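You operate a simulated robot arm through the tools that you are given. There is no shell and no other tool. Be economical: measure what you need, move in short steps, check, and stop when the job is done.

Carry out the task below with a simulated two-armed robot. There is one attempt and no reset: what you move stays moved.

## Task
Shut the hoist's controls down: stop button in, key off, main lever off and locked.
Fine: in that order; the stop button stays in; leave the joystick; the cabinet door stays shut and latched. Pinch, drop and damage nothing.

Only the result counts: the job must be done as asked and must still hold three seconds after the hand-in. Knocking over, shifting, dropping, spilling or breaking anything else fails it.

## Robot
Two 7-joint arms with two-finger parallel grippers on one trunk, on a base that drives. Base frame: it is fixed to the floor where the robot stands at the start and does not move with it; the origin is under the middle of the robot, x ahead of it, y to its left, z up. Readings come in cm, degrees, newtons and seconds.
The left shoulder is at the start at [6, 14.3, 83.4], the right one opposite. Each reaches about 88.7 cm from its shoulder. Places, roughly: joystick [80, 0, 120]; key switch [70, 0, 110]; lever lock [0, 180, 90]; lower door lock [0, 160, 90]; main lever [0, 170, 120]; upper door lock [0, 160, 140]. Payload 1.57 kg a hand.
Tool frame (each hand has its own): the origin (TCP) lies between the finger pads and is the grasp point; the fingertips stand 3 cm ahead of it; z points along the fingers, y is the line along which they close. The gripper opens to 11 cm. The fingers are 2.4 cm wide and 1.2 cm thick; the gripper's body (4.8 by 11.2 cm) begins 7.8 cm behind the TCP.
Orientation is told as [roll, pitch, yaw] about the base's x, y, z axes, in that order, counted from this pose: with the fingers straight down and closing along the base's y, the tool's x points along the base's -x, its y along +y and its z along -z.

## Interface
- The arms move only by the tool drive_tool. It takes "left_plan", "right_plan" or both (then of equal length, played together; a hand with none holds still); each is a list that holds one entry, the list of rows, each a list of 6 numbers: the shift along the tool's x, y, z in cm, then the turn, a rotation vector about the tool's x, y, z in degrees. In form: [[[tx, ty, tz, rx, ry, rz], ...]]. A call has 1 to 20 rows; each row is the pose to reach, as a shift and turn from the pose commanded when the call began, along the tool's axes at that moment. "left_hand" and "right_hand" are, for a hand that has rows, the closure, from 0 (fully open) to 1 (shut), set as the call begins (left out, the last holds). Rows are played at 5 a second. More than 5 cm and 8.6 degrees between two rows, or a gripper value outside its range, and nothing of the call is played. Where a pose cannot be reached the arm comes as near as it can. A force on the tool above 50 N (or 10 N above the force at the start of the call, whichever is more), or a blocked arm, ends the call early, and 0.2 s more pass. Each finger travels about 4.5 cm/s and halts on what it meets, pressing with about 43 N; the grip force reading is that of the motor and also rises with nothing between the fingers. The clock runs only during rows and for 0.2 s after the last one: add rows that repeat a pose to give the fingers time. The reply holds the time, the measured pose of the TCP, the force on the tool along the base axes, the opening and the grip force, in the units named above and with some noise, with the torque about the TCP (base axes, N m) and any sound that the robot's microphone picked up, and new pictures: "pictures" is both (left out), scene, wrist or none (wrist: the cameras of the hands that moved).
- Cameras (640 x 400 px; columns grow to the right, rows downward): "scene" is now at [6.73, -0.13, 147.01]; the picture's right is [-0.07, -1.00, 0.00], its down [-0.56, 0.04, -0.83] and it looks along [0.83, -0.06, -0.56] (base axes); focal length 256 px, centre (320, 200). "left" rides on the left gripper at [7, -1.6, -14.1] in its tool frame; the picture's right is [0.23, 0.97, 0.00], its down [-0.85, 0.20, -0.48] and it looks along [-0.47, 0.11, 0.88] (tool axes); focal length 222 px, centre (320, 200). "right" rides on the right gripper at [7, 1.6, -14.1] in its tool frame; the picture's right is [-0.23, 0.97, 0.00], its down [-0.85, -0.20, -0.48] and it looks along [-0.47, -0.11, 0.88] (tool axes); focal length 222 px, centre (320, 200). There is no depth. A picture from a camera that has moved, and an enlarged one, comes with that camera's place and axes in the base frame and with its lens. The place of the scene camera against the robot may be out by one fixed shift of up to 1.2 cm in any direction.
- lift_body(by): slides the trunk up (or, below 0, down) by that many cm; the arms and the scene camera ride with it, the base frame stays. It gives what a move gives, with no picture.
- base_move(legs): drives the robot by 1 to 6 legs, each [ahead, left, turn to the left] in cm, cm and degrees, along the robot's own axes; the way and the turn of a leg run together, so that a leg with both is an arc; at most 150 cm and 180 degrees a leg. The arms and the cameras ride along, it lands a little off, and it stops where it bumps. It gives what a move gives, and a new picture of the scene camera.
- head_to(pan, tilt): turns the head with the scene camera to pan (to the left, within 86 degrees either way) and tilt (down, from -29 to 69), counted from straight ahead of the robot. It gives what a move gives, and a new picture of the scene camera.
- zoom(camera, box): a new picture of the part [left, top, right, bottom] of that camera's present view, enlarged. No time passes.
- sign_off(): hands the job in; it is judged then, once.

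Work in short steps. Places have to be worked out from the pictures, the camera data and where the tool is seen: move nearer, look again, correct. Check each grasp and each placing, and mend what went wrong. You have 120 turns and 260 pictures in all, those below and enlarged ones among them. Open the grippers and draw the arms clear of the work before you hand the job in, unless the task says otherwise; then end with one line.

The tools are called after "Emit:" as name(argument=value, ...) on one line, values as JSON. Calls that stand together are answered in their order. drive_tool: Moves the arms, as the interface text tells. Its arguments: {"type":"object","properties":{"left_plan":{"type":"array","items":{"type":"array","items":{"type":"array","items":{"type":"number"}}}},"left_hand":{"type":"number"},"right_plan":{"type":"array","items":{"type":"array","items":{"type":"array","items":{"type":"number"}}}},"right_hand":{"type":"number"},"pictures":{"type":"string","enum":["both","scene","wrist","none"]}},"required":[]} The other tools are called the same way: lift_body (by) slides the trunk up or down; base_move (legs) drives the base; head_to (pan, tilt) turns the head that bears the scene camera; zoom (camera, box) takes an enlarged picture of a part of a camera's view; sign_off () hands the job in.

At the start:

```text
time_s: 0.0
left_tool_pos: [52.85, 11.06, 99.99]
left_orientation: [0.0, -0.1, 0.0]
left_wrist_force: [-0.1, -1.2, 0.4]
left_wrist_torque: [0.0, 0.01, 0.0]
left_finger_gap: 11.0
left_finger_force: 0.0
right_tool_pos: [50.99, -25.28, 99.98]
right_orientation: [0.0, 0.0, 0.0]
right_wrist_force: [0.1, -0.6, -0.3]
right_wrist_torque: [0.02, 0.03, 0.01]
right_finger_gap: 11.01
right_finger_force: 0.0
trunk travel left (down, up): [-43.3, 15.7]
robot x, y, heading: [0.48, 0.1, 0.0]
head pan, tilt: [-3.9, 33.8]
```

scene: 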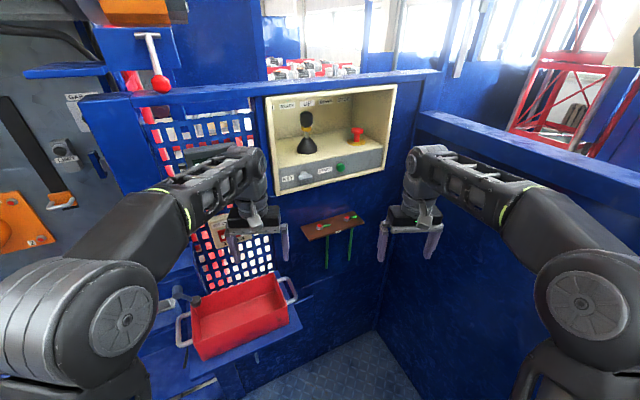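
right: 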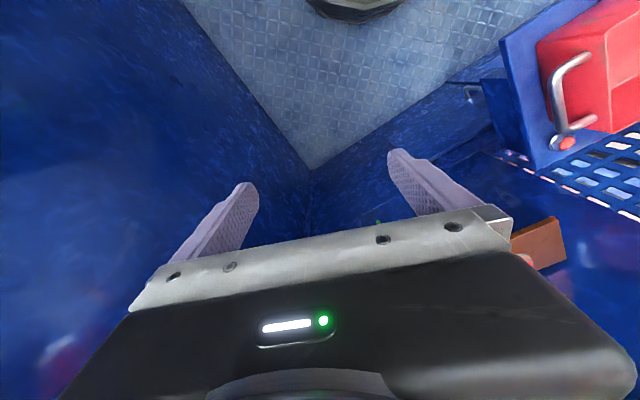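
left: 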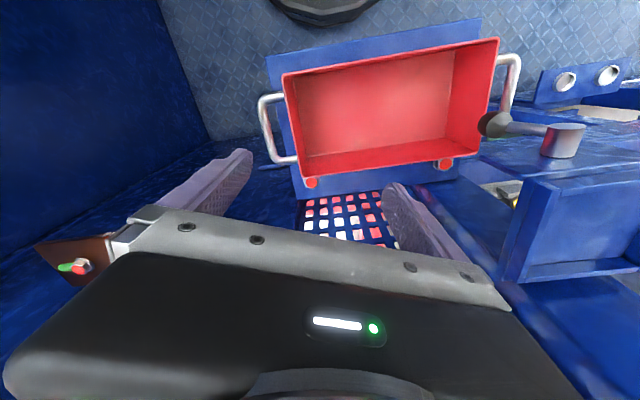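

I start by looking closely at the control box and the left cabinet.

Emit:
zoom(camera="scene", box=[250, 70, 410, 200])

Emit:
head_to(pan=80, tilt=20)

```text
3.08 times, centred on (330, 135) of scene
camera zoom: at [6.73, -0.13, 147.01], right [-0.07, -1.0, 0.0], down [-0.56, 0.04, -0.83], along [0.83, -0.06, -0.56], focal length 788 px, centre (289, 400)
```

zoom: 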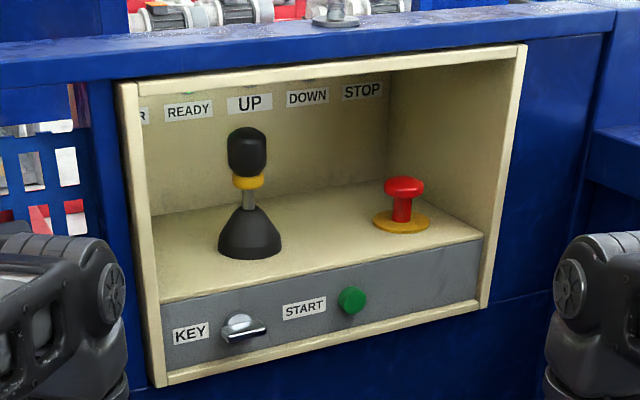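

```text
time_s: 1.6
left_tool_pos: [52.92, 10.93, 100.02]
left_orientation: [0.0, 0.0, -0.1]
left_wrist_force: [-0.4, -0.4, -0.2]
left_wrist_torque: [0.0, 0.01, -0.01]
left_finger_gap: 11.01
left_finger_force: 0.1
right_tool_pos: [50.94, -25.3, 100.04]
right_orientation: [0.0, 0.0, 0.0]
right_wrist_force: [-0.1, 0.1, -0.1]
right_wrist_torque: [-0.01, -0.01, -0.02]
right_finger_gap: 11.01
right_finger_force: 0.0
trunk travel left (down, up): [-43.3, 15.7]
robot x, y, heading: [-0.25, 0.18, -0.2]
head pan, tilt: [80.0, 20.0]
camera scene: at [-0.49, 9.65, 149.21], right [0.98, -0.17, 0.0], down [-0.06, -0.34, -0.94], along [0.16, 0.93, -0.34], focal length 256 px, centre (320, 200)
```

scene: 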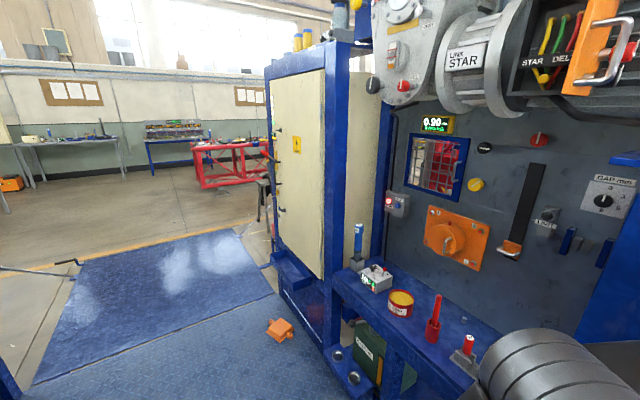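

The cream cabinet near pixel (290,150) must hold the main lever; zooming in.

Emit:
zoom(camera="scene", box=[240, 60, 400, 160])

Emit:
zoom(camera="scene", box=[220, 130, 380, 280])

```text
4.00 times, centred on (320, 110) of scene
camera zoom: at [-0.49, 9.65, 149.21], right [0.98, -0.17, 0.0], down [-0.06, -0.34, -0.94], along [0.16, 0.93, -0.34], focal length 1025 px, centre (320, 560)
```

zoom: 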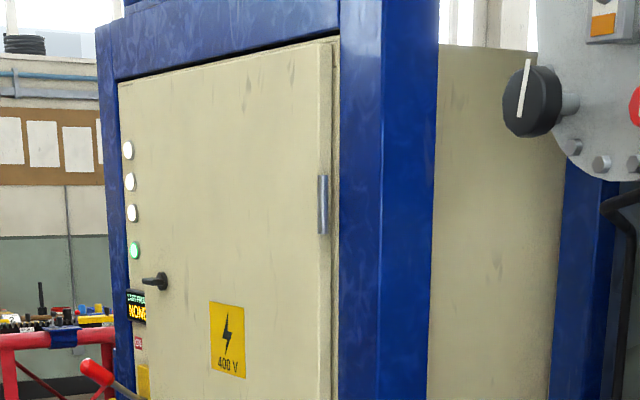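

```text
2.67 times, centred on (300, 205) of scene
camera zoom: at [-0.49, 9.65, 149.21], right [0.98, -0.17, 0.0], down [-0.06, -0.34, -0.94], along [0.16, 0.93, -0.34], focal length 683 px, centre (373, 187)
```

zoom: 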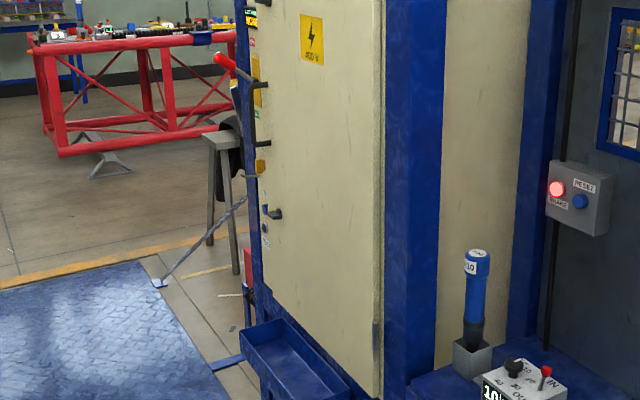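

The cream cabinet faces -x, with its lever well left of here. First the stop button: I estimate it at about (85,-17.6,120) in a niche. I raise the trunk, pull the left hand back, and look again for parallax.

Emit:
lift_body(by=13)

Emit:
drive_tool(left_plan=[[[4, 0, 0, 0, 0, 0], [8, 0, 0, 0, 0, 0], [12, 0, 0, 0, 0, 0], [12, 0, 0, 0, 0, 0]]], pictures="none")

Emit:
head_to(pan=-3.9, tilt=33.8)

Emit:
zoom(camera="scene", box=[250, 80, 410, 230])

```text
time_s: 3.2
left_tool_pos: [52.93, 10.92, 112.99]
left_orientation: [0.1, 0.0, 0.0]
left_wrist_force: [-0.2, 0.2, 0.4]
left_wrist_torque: [0.02, -0.02, 0.0]
left_finger_gap: 11.01
left_finger_force: 0.1
right_tool_pos: [51.04, -25.39, 112.97]
right_orientation: [0.0, 0.0, 0.0]
right_wrist_force: [-0.8, 0.4, -0.7]
right_wrist_torque: [-0.02, 0.0, 0.01]
right_finger_gap: 11.01
right_finger_force: 0.1
trunk travel left (down, up): [-56.3, 2.7]
robot x, y, heading: [-0.16, 0.04, 0.0]
head pan, tilt: [80.0, 20.0]
```

```text
time_s: 4.2
left_tool_pos: [40.84, 10.92, 113.02]
left_orientation: [0.1, -0.1, 0.0]
left_wrist_force: [0.4, 0.3, 0.1]
left_wrist_torque: [0.03, 0.07, -0.01]
left_finger_gap: 11.0
left_finger_force: 0.0
right_tool_pos: [51.06, -25.41, 113.0]
right_orientation: [0.0, 0.0, -0.1]
right_wrist_force: [0.6, 0.5, 0.3]
right_wrist_torque: [0.01, 0.01, -0.04]
right_finger_gap: 11.01
right_finger_force: 0.1
trunk travel left (down, up): [-56.3, 2.7]
robot x, y, heading: [0.13, -0.07, 0.1]
head pan, tilt: [80.0, 20.0]
```

```text
time_s: 5.7
left_tool_pos: [40.81, 11.07, 113.17]
left_orientation: [0.0, -0.1, -0.1]
left_wrist_force: [-0.2, -0.4, -0.7]
left_wrist_torque: [0.0, -0.03, 0.01]
left_finger_gap: 11.01
left_finger_force: 0.0
right_tool_pos: [51.02, -25.26, 112.98]
right_orientation: [0.0, -0.1, -0.1]
right_wrist_force: [-0.7, -0.6, -1.0]
right_wrist_torque: [-0.01, 0.03, 0.05]
right_finger_gap: 11.01
right_finger_force: 0.1
trunk travel left (down, up): [-56.3, 2.7]
robot x, y, heading: [-0.03, -0.13, -0.2]
head pan, tilt: [-3.9, 33.8]
camera scene: at [6.74, -0.12, 160.01], right [-0.07, -1.0, 0.0], down [-0.56, 0.04, -0.83], along [0.83, -0.06, -0.56], focal length 256 px, centre (320, 200)
```

scene: 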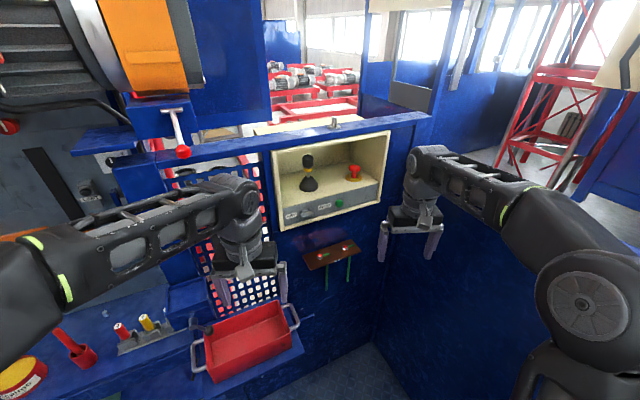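

```text
2.67 times, centred on (330, 155) of scene
camera zoom: at [6.74, -0.12, 160.01], right [-0.07, -1.0, 0.0], down [-0.56, 0.04, -0.83], along [0.83, -0.06, -0.56], focal length 683 px, centre (293, 320)
```

zoom: 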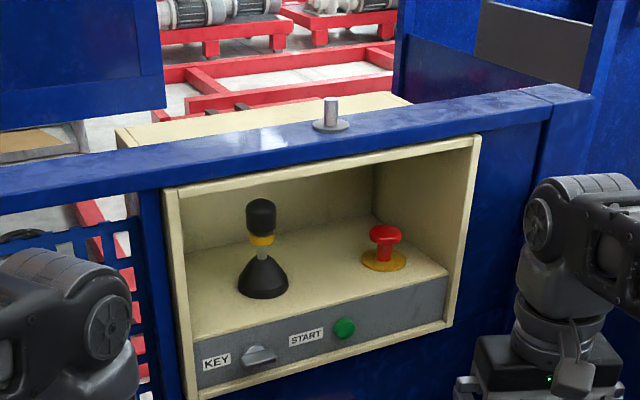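

Triangulation from the two heights: stop button top ≈ (84.4,-17.1,120.6), key ≈ (70.3,0,112.7), and the panel is yawed about 19° (its inward direction ≈ (0.94,0.33,0)). I drive 8 cm ahead for reach, then pitch the right hand forward with the fingers closed.

Emit:
base_move(legs=[[8, 0, 0]])

Emit:
drive_tool(right_plan=[[[0, 0, 0, 0, -8, 0], [0, 0, 0, 0, -16, 0], [0, 0, 0, 0, -24, 0], [0, 0, 0, 0, -32, 0], [0, 0, 0, 0, -40, 0], [0, 0, 0, 0, -48, 0], [0, 0, 0, 0, -55, 0], [0, 0, 0, 0, -55, 0]]], right_hand=1, pictures="none")

Emit:
drive_tool(right_plan=[[[0, 0, 0, -5.3, 0, -3.7], [0, 0, 0, -10.6, 0, -7.4], [0, 0, 0, -15.9, 0, -11.1], [0, 0, 0, -15.9, 0, -11.1]]], pictures="both")

```text
time_s: 6.8
left_tool_pos: [48.81, 10.99, 113.02]
left_orientation: [0.0, -0.2, 0.0]
left_wrist_force: [1.1, -0.4, -0.7]
left_wrist_torque: [0.03, 0.02, 0.0]
left_finger_gap: 10.99
left_finger_force: 0.1
right_tool_pos: [58.96, -25.36, 112.93]
right_orientation: [0.0, 0.0, 0.0]
right_wrist_force: [0.0, 0.6, -0.2]
right_wrist_torque: [0.01, 0.03, 0.0]
right_finger_gap: 11.01
right_finger_force: 0.1
trunk travel left (down, up): [-56.3, 2.7]
robot x, y, heading: [7.75, 0.1, -0.1]
head pan, tilt: [-3.9, 33.8]
camera scene: at [14.85, -0.12, 160.0], right [-0.07, -1.0, 0.0], down [-0.56, 0.04, -0.83], along [0.83, -0.06, -0.56], focal length 256 px, centre (320, 200)
```

scene: 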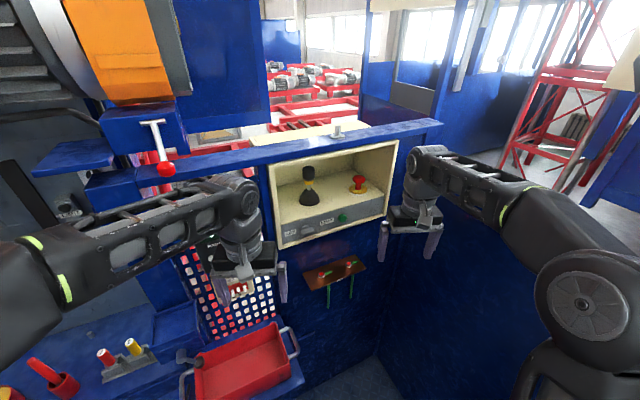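

```text
time_s: 8.6
left_tool_pos: [48.72, 10.91, 113.07]
left_orientation: [0.0, -0.1, 0.0]
left_wrist_force: [-0.4, -0.1, -0.8]
left_wrist_torque: [0.01, 0.01, -0.03]
left_finger_gap: 10.98
left_finger_force: 0.1
right_tool_pos: [58.87, -25.35, 112.94]
right_orientation: [0.1, -55.1, 0.1]
right_wrist_force: [0.5, 0.8, -0.4]
right_wrist_torque: [0.0, 0.01, 0.03]
right_finger_gap: 0.01
right_finger_force: 21.4
trunk travel left (down, up): [-56.3, 2.7]
robot x, y, heading: [8.24, 0.17, 0.0]
head pan, tilt: [-3.9, 33.8]
```

```text
time_s: 9.6
left_tool_pos: [48.8, 11.02, 113.23]
left_orientation: [0.0, -0.1, -0.1]
left_wrist_force: [0.4, 0.5, -0.3]
left_wrist_torque: [-0.01, -0.06, -0.02]
left_finger_gap: 11.04
left_finger_force: 0.0
right_tool_pos: [58.99, -25.3, 112.93]
right_orientation: [-0.1, -55.0, 19.4]
right_wrist_force: [0.0, -0.1, 0.3]
right_wrist_torque: [0.0, 0.02, -0.01]
right_finger_gap: 0.0
right_finger_force: 21.6
trunk travel left (down, up): [-56.3, 2.7]
robot x, y, heading: [7.72, 0.19, -0.0]
head pan, tilt: [-3.9, 33.8]
camera scene: at [14.65, -0.05, 160.01], right [-0.07, -1.0, 0.0], down [-0.56, 0.04, -0.83], along [0.83, -0.06, -0.56], focal length 256 px, centre (320, 200)
camera right: at [43.65, -28.98, 115.38], right [-0.2, 0.96, 0.19], down [0.16, -0.16, 0.97], along [0.97, 0.23, -0.12], focal length 222 px, centre (320, 200)
```

scene: 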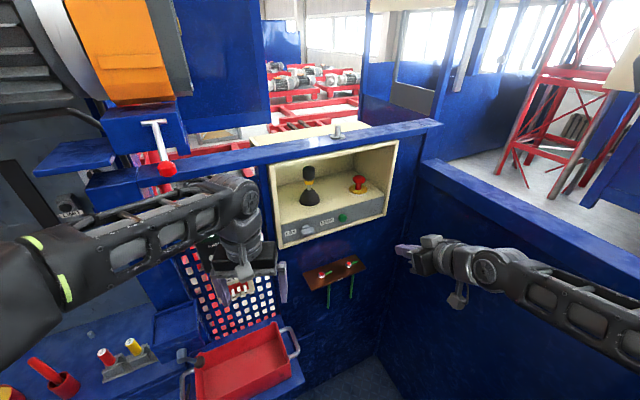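
right: 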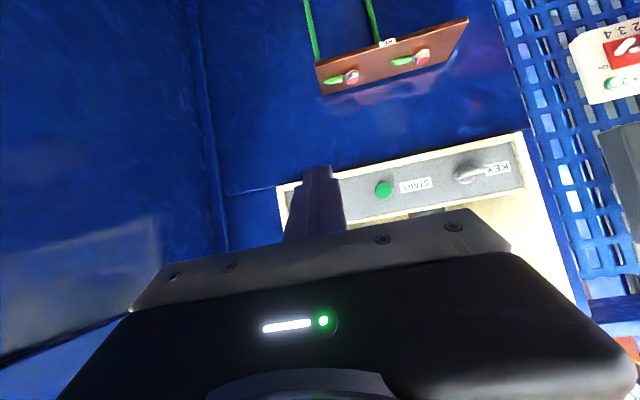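

Wrist-camera rays agree with the triangulated places (start button and key within 1 cm). Moving the closed right fingers to a point in front of and above the stop button.

Emit:
drive_tool(right_plan=[[[-4, -0.2, 1, 0, 0, 0], [-8, -0.3, 2, 0, 0, 0], [-12, -0.4, 3, 0, 0, 0], [-16, -0.5, 4, 0, 0, 0], [-19.3, -0.7, 4.7, 0, 0, 0], [-19.3, -0.7, 4.7, 0, 0, 0]]])

Emit:
zoom(camera="scene", box=[260, 100, 450, 220])

```text
time_s: 11.0
left_tool_pos: [48.67, 10.9, 113.12]
left_orientation: [-0.1, -0.3, 0.1]
left_wrist_force: [0.5, -0.6, 0.2]
left_wrist_torque: [-0.02, -0.03, 0.01]
left_finger_gap: 10.97
left_finger_force: 0.1
right_tool_pos: [73.19, -21.07, 126.09]
right_orientation: [0.1, -55.1, 19.4]
right_wrist_force: [-0.4, 0.3, -0.3]
right_wrist_torque: [0.0, 0.01, 0.0]
right_finger_gap: 0.01
right_finger_force: 20.9
trunk travel left (down, up): [-56.3, 2.7]
robot x, y, heading: [8.21, 0.14, 0.0]
head pan, tilt: [-3.9, 33.8]
camera scene: at [14.62, -0.15, 160.01], right [-0.07, -1.0, 0.0], down [-0.55, 0.04, -0.83], along [0.83, -0.06, -0.56], focal length 256 px, centre (320, 200)
camera right: at [57.89, -24.81, 128.51], right [-0.2, 0.96, 0.19], down [0.16, -0.16, 0.97], along [0.97, 0.23, -0.12], focal length 222 px, centre (320, 200)
```

scene: 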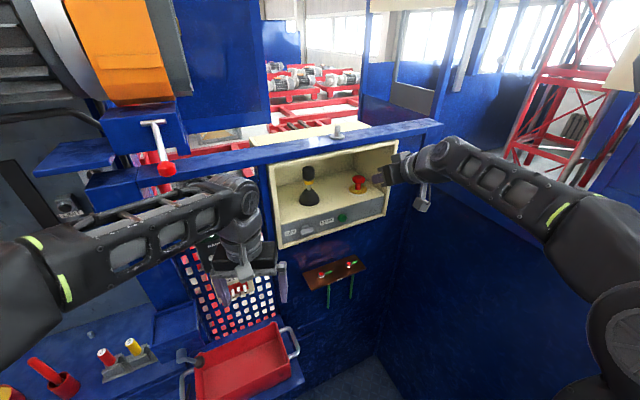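
right: 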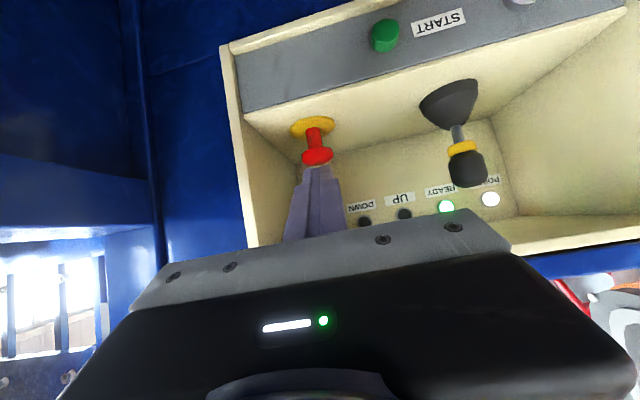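

```text
3.33 times, centred on (355, 160) of scene
camera zoom: at [14.62, -0.15, 160.01], right [-0.07, -1.0, 0.0], down [-0.55, 0.04, -0.83], along [0.83, -0.06, -0.56], focal length 854 px, centre (203, 333)
```

zoom: 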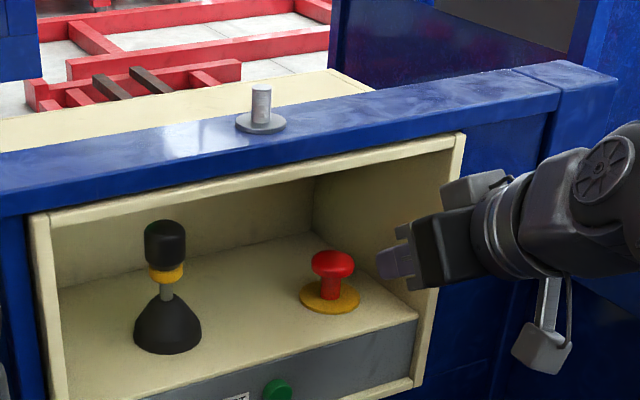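

Button head seen from the wrist camera lies near (84.4,-17.7,120). I go forward so the closed tips stand above it.

Emit:
drive_tool(right_plan=[[[-2.4, 0, 4.3, 0, 0, 0], [-4.9, 0, 8.8, 0, 0, 0], [-4.9, 0, 8.8, 0, 0, 0]]])

Emit:
zoom(camera="scene", box=[290, 130, 430, 230])

```text
refused: row 2 steps farther than a row can; nothing moved
```

```text
4.00 times, centred on (360, 180) of scene
camera zoom: at [14.62, -0.15, 160.01], right [-0.07, -1.0, 0.0], down [-0.55, 0.04, -0.83], along [0.83, -0.06, -0.56], focal length 1025 px, centre (160, 280)
```

zoom: 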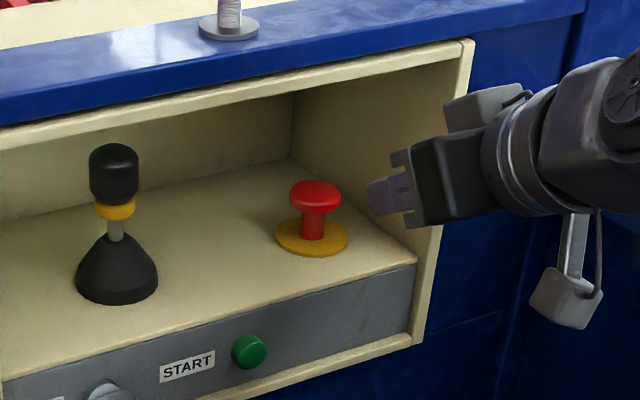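

The rows were too far apart; I replay the move in smaller steps.

Emit:
drive_tool(right_plan=[[[-1.6, 0, 2.9, 0, 0, 0], [-3.2, 0, 5.8, 0, 0, 0], [-4.9, 0, 8.8, 0, 0, 0], [-4.9, 0, 8.8, 0, 0, 0]]])

Emit:
zoom(camera="scene", box=[290, 130, 430, 230])

```text
time_s: 11.8
left_tool_pos: [48.62, 10.83, 113.11]
left_orientation: [0.0, -0.2, 0.0]
left_wrist_force: [1.0, 0.1, -0.2]
left_wrist_torque: [0.0, 0.08, -0.01]
left_finger_gap: 11.0
left_finger_force: 0.2
right_tool_pos: [81.33, -18.31, 125.31]
right_orientation: [-0.2, -54.4, 20.0]
right_wrist_force: [-26.3, -2.1, 0.4]
right_wrist_torque: [0.17, -2.23, 0.12]
right_finger_gap: 0.0
right_finger_force: 21.1
trunk travel left (down, up): [-56.3, 2.7]
robot x, y, heading: [8.17, -0.03, -0.2]
head pan, tilt: [-3.9, 33.8]
stopped in row 4 (right hand): the force on the tool passed its limit at 95 N (the readings are from after the stop); the commanded pose is now the measured one
camera scene: at [14.4, -0.16, 160.02], right [-0.07, -1.0, 0.0], down [-0.55, 0.04, -0.83], along [0.83, -0.06, -0.56], focal length 256 px, centre (320, 200)
camera right: at [66.16, -22.02, 127.75], right [-0.21, 0.96, 0.18], down [0.17, -0.15, 0.97], along [0.96, 0.23, -0.13], focal length 222 px, centre (320, 200)
```

scene: 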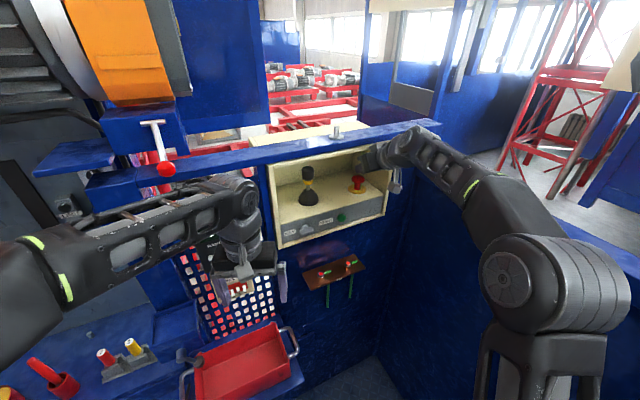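
right: 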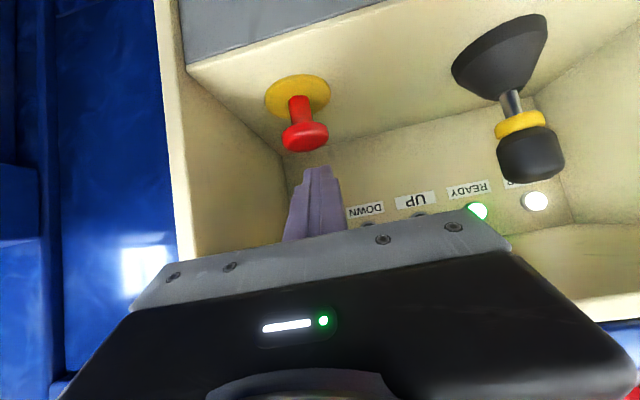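

```text
4.00 times, centred on (360, 180) of scene
camera zoom: at [14.4, -0.16, 160.02], right [-0.07, -1.0, 0.0], down [-0.55, 0.04, -0.83], along [0.83, -0.06, -0.56], focal length 1025 px, centre (160, 280)
```

zoom: 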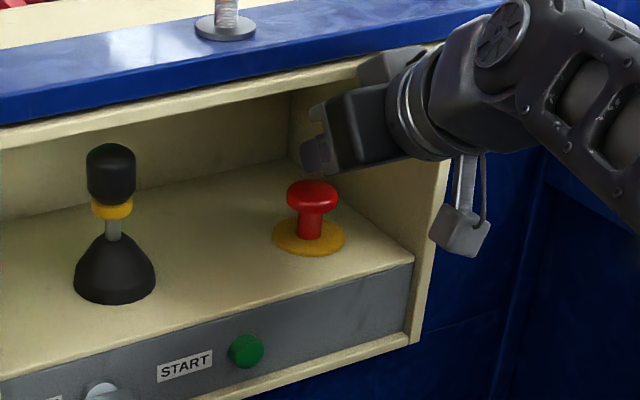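

The top of the hand's body bumped the rail above the niche (tilt too steep). I back straight out, then level the hand to be nearly horizontal.

Emit:
drive_tool(right_plan=[[[1.5, 0, -2.1, 0, 0, 0], [3, 0, -4.2, 0, 0, 0], [5.2, 0, -7.4, 0, 0, 0], [5.2, 0, -7.4, 0, 0, 0]]], pictures="none")

Emit:
drive_tool(right_plan=[[[0, 0, 0, 0, -8, 0], [0, 0, 0, 0, -16, 0], [0, 0, 0, 0, -24, 0], [0, 0, 0, 0, -24, 0]]])

Emit:
zoom(camera="scene", box=[260, 100, 450, 220])

```text
time_s: 12.8
left_tool_pos: [48.79, 10.91, 112.92]
left_orientation: [0.0, -0.1, 0.1]
left_wrist_force: [-0.2, 0.0, -0.4]
left_wrist_torque: [-0.01, 0.04, -0.01]
left_finger_gap: 11.0
left_finger_force: 0.0
right_tool_pos: [73.26, -21.21, 124.97]
right_orientation: [-0.1, -54.4, 19.8]
right_wrist_force: [0.2, 0.3, 0.0]
right_wrist_torque: [0.01, 0.0, 0.01]
right_finger_gap: 0.0
right_finger_force: 21.1
trunk travel left (down, up): [-56.3, 2.7]
robot x, y, heading: [7.8, 0.07, -0.3]
head pan, tilt: [-3.9, 33.8]
```

```text
time_s: 13.8
left_tool_pos: [48.73, 10.89, 112.95]
left_orientation: [0.0, -0.1, 0.0]
left_wrist_force: [-0.2, 0.0, -0.2]
left_wrist_torque: [0.0, 0.0, -0.05]
left_finger_gap: 11.0
left_finger_force: 0.1
right_tool_pos: [73.22, -21.2, 125.05]
right_orientation: [-0.3, -78.4, 20.0]
right_wrist_force: [0.1, 0.0, 0.3]
right_wrist_torque: [-0.01, -0.01, -0.01]
right_finger_gap: 0.01
right_finger_force: 21.5
right hand out of reach, approached as far as the arm can: row 3
trunk travel left (down, up): [-56.3, 2.7]
robot x, y, heading: [8.29, 0.03, -0.4]
head pan, tilt: [-3.9, 33.8]
camera scene: at [14.67, -0.15, 160.01], right [-0.07, -1.0, 0.0], down [-0.56, 0.04, -0.83], along [0.83, -0.06, -0.56], focal length 256 px, centre (320, 200)
camera right: at [58.27, -24.85, 121.01], right [-0.29, 0.93, 0.22], down [-0.21, -0.29, 0.93], along [0.93, 0.22, 0.28], focal length 222 px, centre (320, 200)
```

scene: 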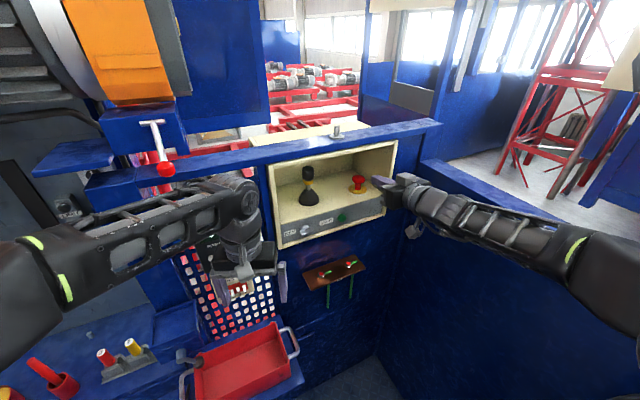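
right: 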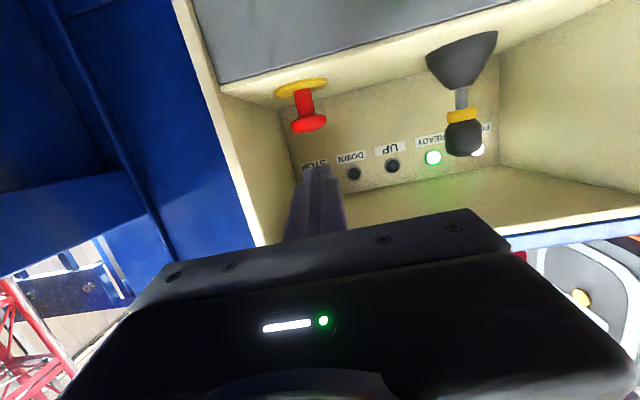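

```text
3.33 times, centred on (355, 160) of scene
camera zoom: at [14.67, -0.15, 160.01], right [-0.07, -1.0, 0.0], down [-0.56, 0.04, -0.83], along [0.83, -0.06, -0.56], focal length 854 px, centre (203, 333)
```

zoom: 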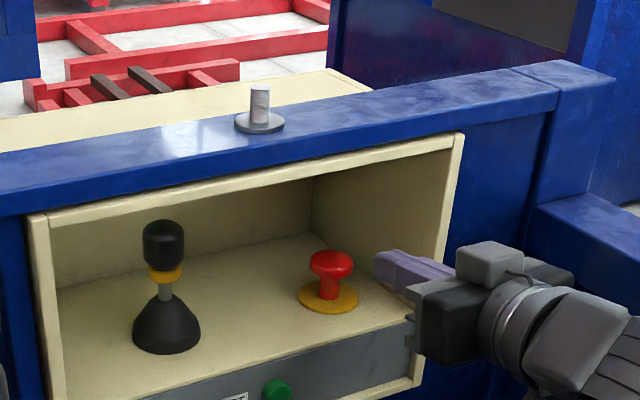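

Hand is now nearly level, tips in front of the niche. I slide in along the panel normal at about 2 cm clearance above the button.

Emit:
drive_tool(right_plan=[[[-0.4, 0, 2.5, 0, 0, 0], [-0.7, 0, 5, 0, 0, 0], [-1.1, -0.1, 7.5, 0, 0, 0], [-1.4, -0.2, 9.2, 0, 0, 0], [-1.4, -0.2, 9.2, 0, 0, 0]]])

Emit:
zoom(camera="scene", box=[290, 130, 430, 230])

```text
time_s: 15.0
left_tool_pos: [48.75, 10.99, 112.99]
left_orientation: [0.0, -0.1, 0.0]
left_wrist_force: [-0.6, 0.2, -0.7]
left_wrist_torque: [-0.02, -0.01, 0.0]
left_finger_gap: 11.0
left_finger_force: 0.0
right_tool_pos: [82.1, -18.23, 124.68]
right_orientation: [-0.2, -78.4, 19.9]
right_wrist_force: [-0.5, -0.1, 0.1]
right_wrist_torque: [-0.02, -0.02, -0.01]
right_finger_gap: 0.0
right_finger_force: 21.2
trunk travel left (down, up): [-56.3, 2.7]
robot x, y, heading: [8.03, -0.18, -0.2]
head pan, tilt: [-3.9, 33.8]
camera scene: at [14.65, -0.14, 160.01], right [-0.07, -1.0, 0.0], down [-0.55, 0.04, -0.83], along [0.83, -0.06, -0.56], focal length 256 px, centre (320, 200)
camera right: at [67.12, -21.87, 120.65], right [-0.29, 0.93, 0.22], down [-0.21, -0.29, 0.93], along [0.93, 0.22, 0.28], focal length 222 px, centre (320, 200)
```

scene: 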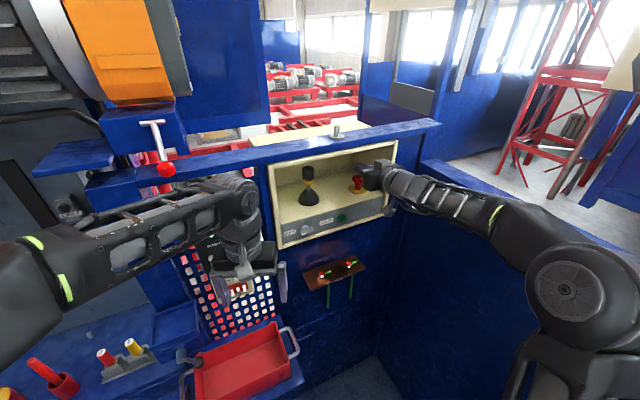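
right: 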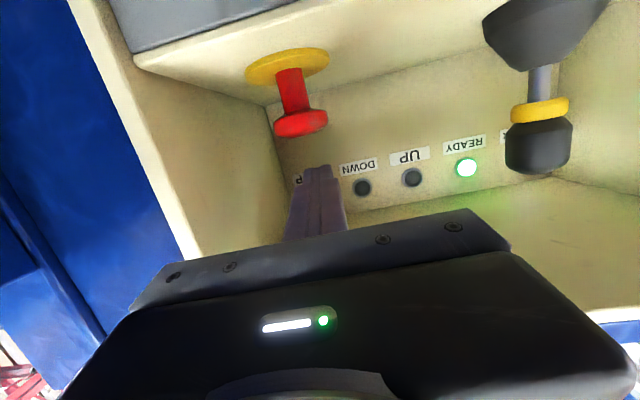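

```text
4.00 times, centred on (360, 180) of scene
camera zoom: at [14.65, -0.14, 160.01], right [-0.07, -1.0, 0.0], down [-0.55, 0.04, -0.83], along [0.83, -0.06, -0.56], focal length 1025 px, centre (160, 280)
```

zoom: 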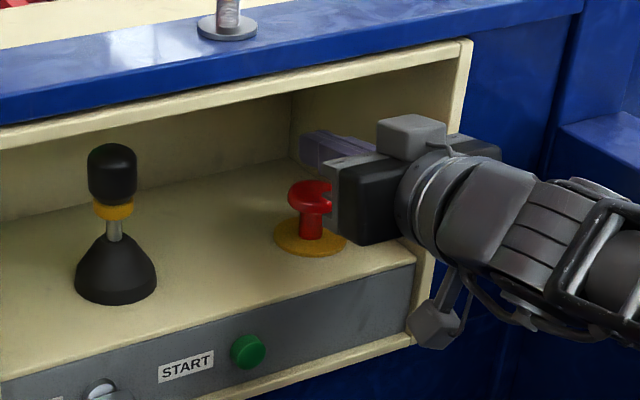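

Two wrist views put the button head at (84.0,-17.9, top ≈120.4). I correct 0.4 cm sideways/back and press down gradually.

Emit:
drive_tool(right_plan=[[[0.08, -0.4, -0.4, 0, 0, 0], [1.06, -0.4, -0.18, 0, 0, 0], [2.04, -0.4, 0.03, 0, 0, 0], [2.5, -0.4, 0.13, 0, 0, 0], [2.8, -0.4, 0.19, 0, 0, 0], [3.1, -0.4, 0.25, 0, 0, 0], [3.4, -0.4, 0.3, 0, 0, 0], [3.6, -0.4, 0.36, 0, 0, 0]]], pictures="wrist")

Emit:
zoom(camera="scene", box=[290, 130, 430, 230])

```text
time_s: 16.8
left_tool_pos: [48.81, 10.97, 113.01]
left_orientation: [-0.1, -0.1, -0.1]
left_wrist_force: [0.3, 0.2, -0.7]
left_wrist_torque: [0.01, -0.02, 0.03]
left_finger_gap: 10.99
left_finger_force: 0.1
right_tool_pos: [81.81, -18.65, 121.36]
right_orientation: [-0.4, -78.7, 20.1]
right_wrist_force: [4.1, -0.8, 13.6]
right_wrist_torque: [0.07, -0.43, -0.08]
right_finger_gap: 0.0
right_finger_force: 21.1
trunk travel left (down, up): [-56.3, 2.7]
robot x, y, heading: [7.74, -0.31, -0.3]
head pan, tilt: [-3.9, 33.8]
camera right: at [66.87, -22.39, 117.29], right [-0.29, 0.93, 0.22], down [-0.22, -0.29, 0.93], along [0.93, 0.22, 0.29], focal length 222 px, centre (320, 200)
```

right: 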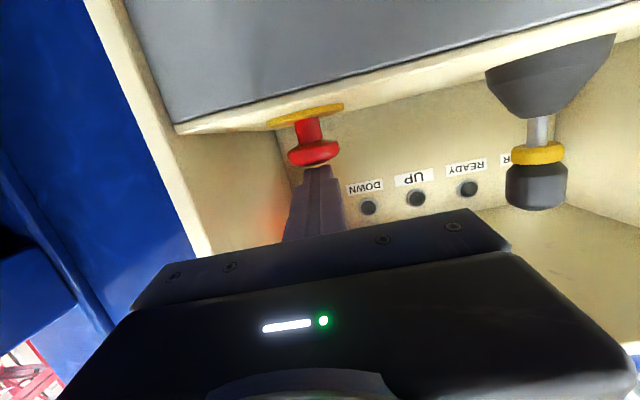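

```text
4.00 times, centred on (360, 180) of scene
camera zoom: at [14.57, -0.12, 160.04], right [-0.07, -1.0, 0.0], down [-0.55, 0.04, -0.83], along [0.83, -0.06, -0.56], focal length 1025 px, centre (160, 280)
```

zoom: 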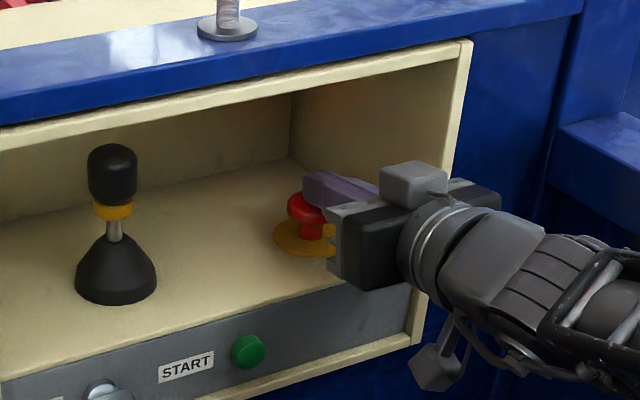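

The READY lamp went out and a red glow shows, so the stop is in; I press slightly more to be sure it latches, then lift and look.

Emit:
drive_tool(right_plan=[[[0.3, 0, 0.06, 0, 0, 0], [0.5, 0, 0.1, 0, 0, 0], [0.5, 0, 0.1, 0, 0, 0]]], pictures="none")

Emit:
drive_tool(right_plan=[[[-1, 0, -0.2, 0, 0, 0], [-3, 0, -0.6, 0, 0, 0], [-3, 0, -2.6, 0, 0, 0], [-2.6, 0, -5, 0, 0, 0], [-2.2, 0, -7.5, 0, 0, 0], [-2, 0, -10, 0, 0, 0], [-2, 0, -10, 0, 0, 0]]], pictures="wrist")

Emit:
zoom(camera="scene", box=[270, 130, 410, 250])

```text
time_s: 17.6
left_tool_pos: [48.69, 10.96, 113.07]
left_orientation: [0.0, -0.1, 0.0]
left_wrist_force: [-0.8, 0.8, -0.6]
left_wrist_torque: [0.01, -0.03, 0.0]
left_finger_gap: 10.99
left_finger_force: 0.1
right_tool_pos: [81.87, -18.66, 121.37]
right_orientation: [-1.1, -79.3, 20.9]
right_wrist_force: [9.3, -3.0, 31.7]
right_wrist_torque: [0.25, -0.98, -0.22]
right_finger_gap: 0.0
right_finger_force: 21.4
trunk travel left (down, up): [-56.3, 2.7]
robot x, y, heading: [7.85, -0.07, -0.0]
head pan, tilt: [-3.9, 33.8]
```

```text
time_s: 19.2
left_tool_pos: [48.81, 10.95, 112.94]
left_orientation: [0.1, -0.1, 0.0]
left_wrist_force: [-0.5, 0.0, -0.3]
left_wrist_torque: [0.03, -0.01, -0.02]
left_finger_gap: 10.99
left_finger_force: 0.2
right_tool_pos: [72.95, -21.79, 124.26]
right_orientation: [-0.2, -78.4, 20.0]
right_wrist_force: [0.5, 0.3, 0.0]
right_wrist_torque: [-0.02, 0.02, -0.01]
right_finger_gap: 0.0
right_finger_force: 21.1
trunk travel left (down, up): [-56.3, 2.7]
robot x, y, heading: [7.74, -0.25, 0.1]
head pan, tilt: [-3.9, 33.8]
camera right: at [58.04, -25.55, 120.36], right [-0.29, 0.93, 0.22], down [-0.21, -0.29, 0.93], along [0.93, 0.22, 0.28], focal length 222 px, centre (320, 200)
```

right: 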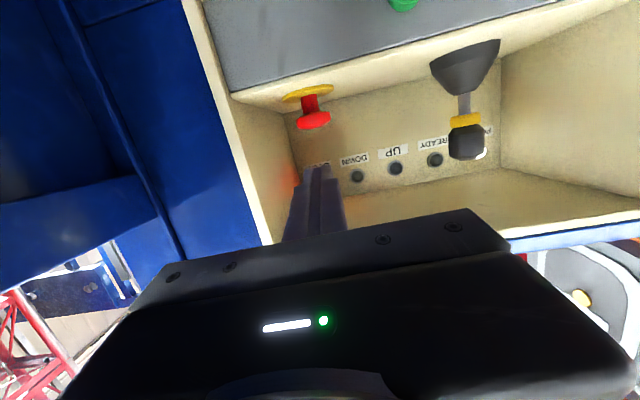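

```text
3.33 times, centred on (340, 190) of scene
camera zoom: at [14.72, -0.12, 160.01], right [-0.07, -1.0, 0.0], down [-0.56, 0.04, -0.83], along [0.83, -0.06, -0.56], focal length 854 px, centre (253, 233)
```

zoom: 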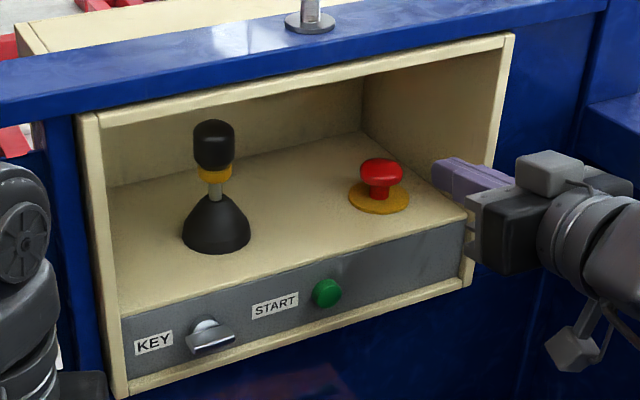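

The stop button is in (short stem, STOP lamp lit). Next I tuck the left hand back a little and bring the right hand before the key to read its positions.

Emit:
drive_tool(left_plan=[[[4, 0, 0, 0, 0, 0], [8, 0, 0, 0, 0, 0], [11, 0, 0, 0, 0, 0]]], pictures="none")

Emit:
drive_tool(right_plan=[[[0.8, 0, -3.5, 0, 0, 0], [1.6, 0, -7, 0, 0, 0], [4, 3.5, -6.8, 0, -2, 0], [6.2, 7, -6.5, 0, -4, 0], [8.5, 10.5, -6, 0, -6, 0], [10.5, 14, -5.5, 0, -8, 0], [12, 17.5, -5, 0, -10, 0], [12.6, 21, -4.9, 0, -11.5, 0], [12.6, 21, -4.9, 0, -11.5, 0]]])

Emit:
zoom(camera="scene", box=[270, 200, 350, 250])

```text
time_s: 20.0
left_tool_pos: [37.75, 11.04, 112.99]
left_orientation: [-0.1, -0.1, 0.0]
left_wrist_force: [-0.7, -0.6, 0.0]
left_wrist_torque: [0.02, -0.01, 0.01]
left_finger_gap: 10.99
left_finger_force: 0.1
right_tool_pos: [72.88, -21.88, 124.45]
right_orientation: [-0.4, -78.5, 20.2]
right_wrist_force: [-0.5, 1.1, 0.5]
right_wrist_torque: [0.0, 0.0, -0.03]
right_finger_gap: 0.0
right_finger_force: 21.6
trunk travel left (down, up): [-56.3, 2.7]
robot x, y, heading: [8.01, 0.06, -0.1]
head pan, tilt: [-3.9, 33.8]
```

```text
time_s: 22.0
left_tool_pos: [37.82, 10.82, 113.1]
left_orientation: [0.1, 0.0, 0.0]
left_wrist_force: [0.1, -0.3, -0.1]
left_wrist_torque: [0.0, -0.03, 0.02]
left_finger_gap: 11.01
left_finger_force: 0.0
right_tool_pos: [61.76, -7.62, 114.17]
right_orientation: [6.1, -87.2, 13.9]
right_wrist_force: [0.3, 0.6, -0.1]
right_wrist_torque: [-0.02, -0.01, 0.02]
right_finger_gap: 0.0
right_finger_force: 21.3
right hand out of reach, approached as far as the arm can: row 6, 7, 8, 9
trunk travel left (down, up): [-56.3, 2.7]
robot x, y, heading: [7.82, -0.15, 0.0]
head pan, tilt: [-3.9, 33.8]
camera scene: at [14.72, -0.28, 160.0], right [-0.07, -1.0, 0.0], down [-0.56, 0.04, -0.83], along [0.83, -0.06, -0.56], focal length 256 px, centre (320, 200)
camera right: at [47.44, -11.1, 107.81], right [-0.32, 0.92, 0.23], down [-0.34, -0.34, 0.88], along [0.88, 0.2, 0.42], focal length 222 px, centre (320, 200)
```

scene: 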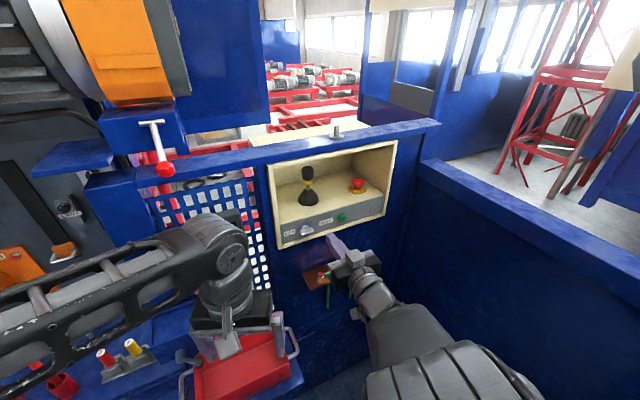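
right: 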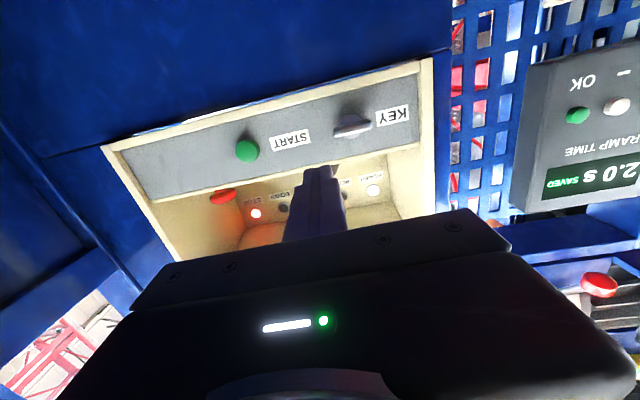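

```text
8.00 times, centred on (310, 225) of scene
camera zoom: at [14.72, -0.28, 160.0], right [-0.07, -1.0, 0.0], down [-0.56, 0.04, -0.83], along [0.83, -0.06, -0.56], focal length 2049 px, centre (400, 0)
```

zoom: 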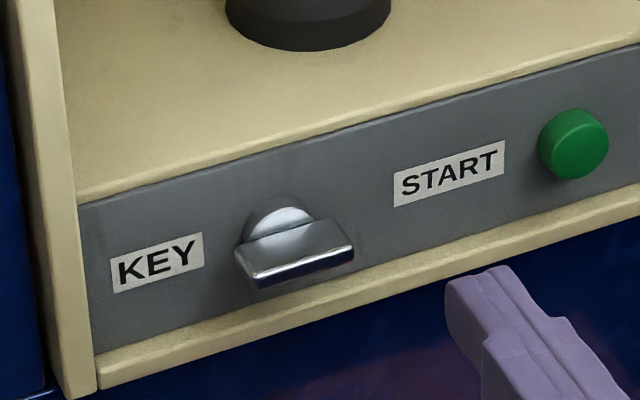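

The arm is too folded here to level the hand; I back the base 12 cm, then roll the hand so the fingers close vertically over the horizontal key bar.

Emit:
base_move(legs=[[-12, 0, 0]])

Emit:
drive_tool(right_plan=[[[0, 0, 0, 0, 0, 8], [0, 0, 0, 0, 0, 16], [0, 0, 0, 0, 0, 24], [0, 0, 0, 0, 0, 32], [0, 0, 0, 0, 0, 40], [0, 0, 0, 0, 0, 48], [0, 0, 0, 0, 0, 56], [0, 0, 0, 0, 0, 64], [0, 0, 0, 0, 0, 72], [0, 0, 0, 0, 0, 80], [0, 0, 0, 0, 0, 88], [0, 0, 0, 0, 0, 90]]])

```text
time_s: 23.3
left_tool_pos: [25.7, 10.9, 113.08]
left_orientation: [0.0, -0.2, 0.1]
left_wrist_force: [-0.3, 0.5, 1.0]
left_wrist_torque: [0.0, -0.05, 0.0]
left_finger_gap: 11.01
left_finger_force: 0.0
right_tool_pos: [49.58, -7.44, 114.32]
right_orientation: [2.6, -87.4, 17.3]
right_wrist_force: [-0.5, 0.2, 0.6]
right_wrist_torque: [-0.01, -0.01, 0.01]
right_finger_gap: 0.0
right_finger_force: 21.7
trunk travel left (down, up): [-56.3, 2.7]
robot x, y, heading: [-3.91, 0.09, 0.3]
head pan, tilt: [-3.9, 33.8]
camera scene: at [2.51, -0.12, 160.02], right [-0.07, -1.0, 0.0], down [-0.55, 0.04, -0.83], along [0.83, -0.06, -0.56], focal length 256 px, centre (320, 200)
```

scene: 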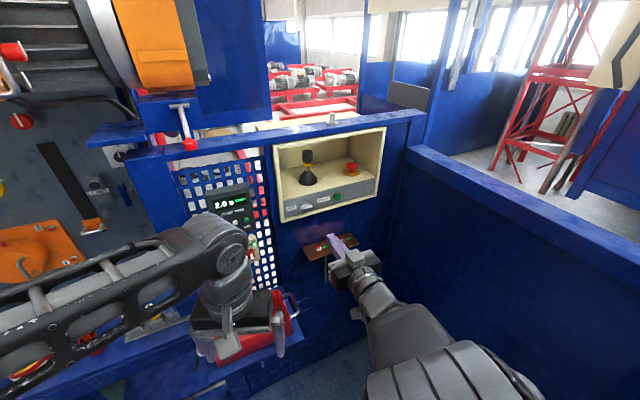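

```text
time_s: 25.9
left_tool_pos: [25.87, 11.0, 112.99]
left_orientation: [0.0, -0.2, 0.1]
left_wrist_force: [0.5, -0.5, 0.6]
left_wrist_torque: [0.02, -0.02, 0.0]
left_finger_gap: 11.0
left_finger_force: 0.0
right_tool_pos: [49.77, -7.55, 114.23]
right_orientation: [87.3, 0.3, -69.9]
right_wrist_force: [-0.5, -0.2, 0.0]
right_wrist_torque: [0.02, 0.0, -0.03]
right_finger_gap: 0.0
right_finger_force: 21.4
trunk travel left (down, up): [-56.3, 2.7]
robot x, y, heading: [-3.87, 0.06, -0.1]
head pan, tilt: [-3.9, 33.8]
camera scene: at [2.72, -0.11, 160.01], right [-0.07, -1.0, 0.0], down [-0.56, 0.04, -0.83], along [0.83, -0.06, -0.56], focal length 256 px, centre (320, 200)
camera right: at [34.05, -5.82, 116.49], right [0.12, -0.2, 0.97], down [-0.17, -0.97, -0.18], along [0.98, -0.14, -0.15], focal length 222 px, centre (320, 200)
```

scene: 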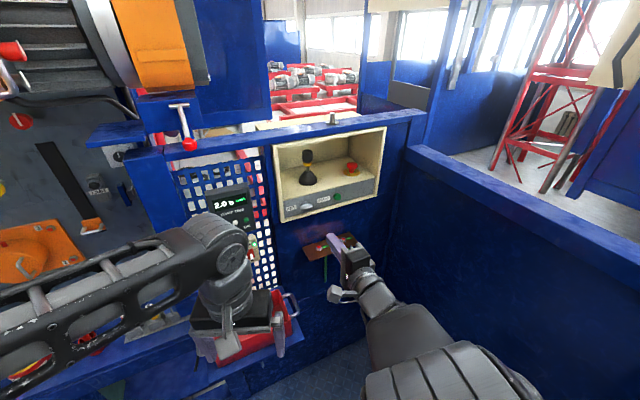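
right: 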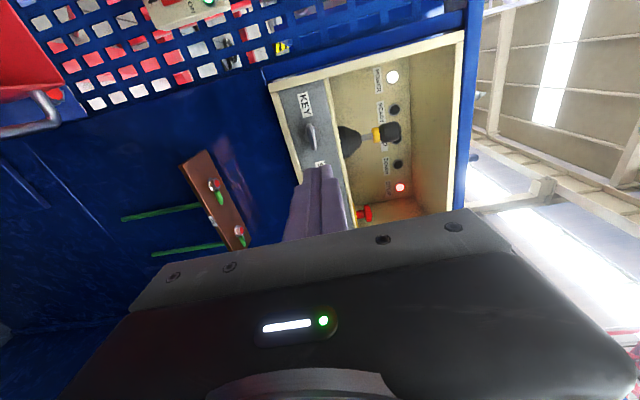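

Roll works. Key estimate from this view ≈ (70.3,-0.6,111.8). I open to ~5 cm and move to 9 cm before the key for a close look.

Emit:
drive_tool(right_plan=[[[-0.1, -0.5, 4, -1, 0, 0], [-0.3, -1.2, 8.3, -2, 0, 0], [-0.5, -1.8, 12.6, -2.7, 0, 0], [-0.5, -1.8, 12.6, -2.7, 0, 0]]], right_hand=0.55, pictures="wrist")

Emit:
zoom(camera="right", box=[220, 60, 420, 220])

Emit:
zoom(camera="scene", box=[270, 180, 370, 250])

```text
time_s: 26.9
left_tool_pos: [25.88, 11.02, 113.07]
left_orientation: [0.1, 0.0, 0.1]
left_wrist_force: [1.0, -0.4, 0.2]
left_wrist_torque: [0.03, 0.02, 0.0]
left_finger_gap: 10.99
left_finger_force: 0.1
right_tool_pos: [59.21, -5.82, 116.7]
right_orientation: [89.7, 0.1, -69.8]
right_wrist_force: [0.4, 0.6, -1.7]
right_wrist_torque: [0.0, 0.03, 0.01]
right_finger_gap: 4.9
right_finger_force: 0.0
right hand out of reach, approached as far as the arm can: row 1, 2, 3, 4
trunk travel left (down, up): [-56.3, 2.7]
robot x, y, heading: [-4.06, -0.06, 0.1]
head pan, tilt: [-3.9, 33.8]
camera right: at [43.47, -4.18, 118.44], right [0.08, -0.21, 0.97], down [-0.16, -0.97, -0.2], along [0.98, -0.14, -0.11], focal length 222 px, centre (320, 200)
```

right: 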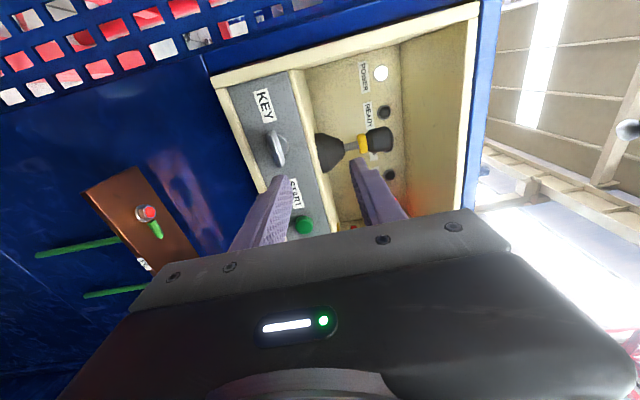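

```text
2.50 times, centred on (320, 140) of right
camera zoom: at [43.47, -4.18, 118.44], right [0.08, -0.21, 0.97], down [-0.16, -0.97, -0.2], along [0.98, -0.14, -0.11], focal length 555 px, centre (320, 350)
```

zoom: 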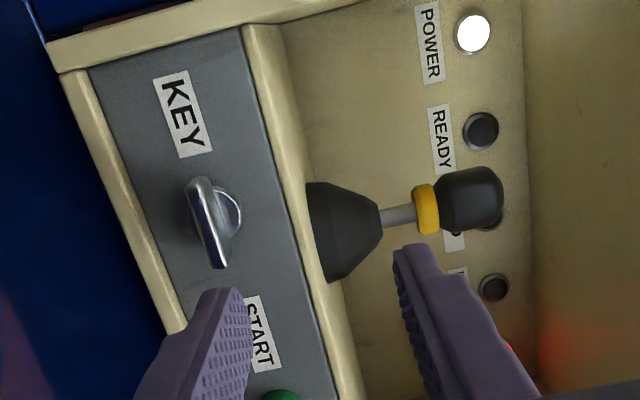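

```text
5.71 times, centred on (320, 215) of scene
camera zoom: at [2.75, -0.22, 160.01], right [-0.07, -1.0, 0.0], down [-0.56, 0.04, -0.83], along [0.83, -0.06, -0.56], focal length 1464 px, centre (320, 114)
```

zoom: 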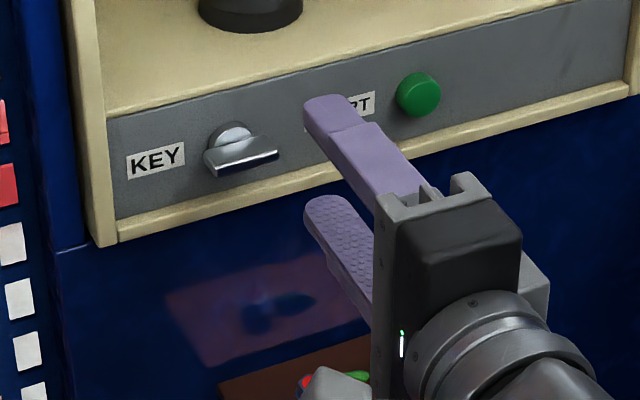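

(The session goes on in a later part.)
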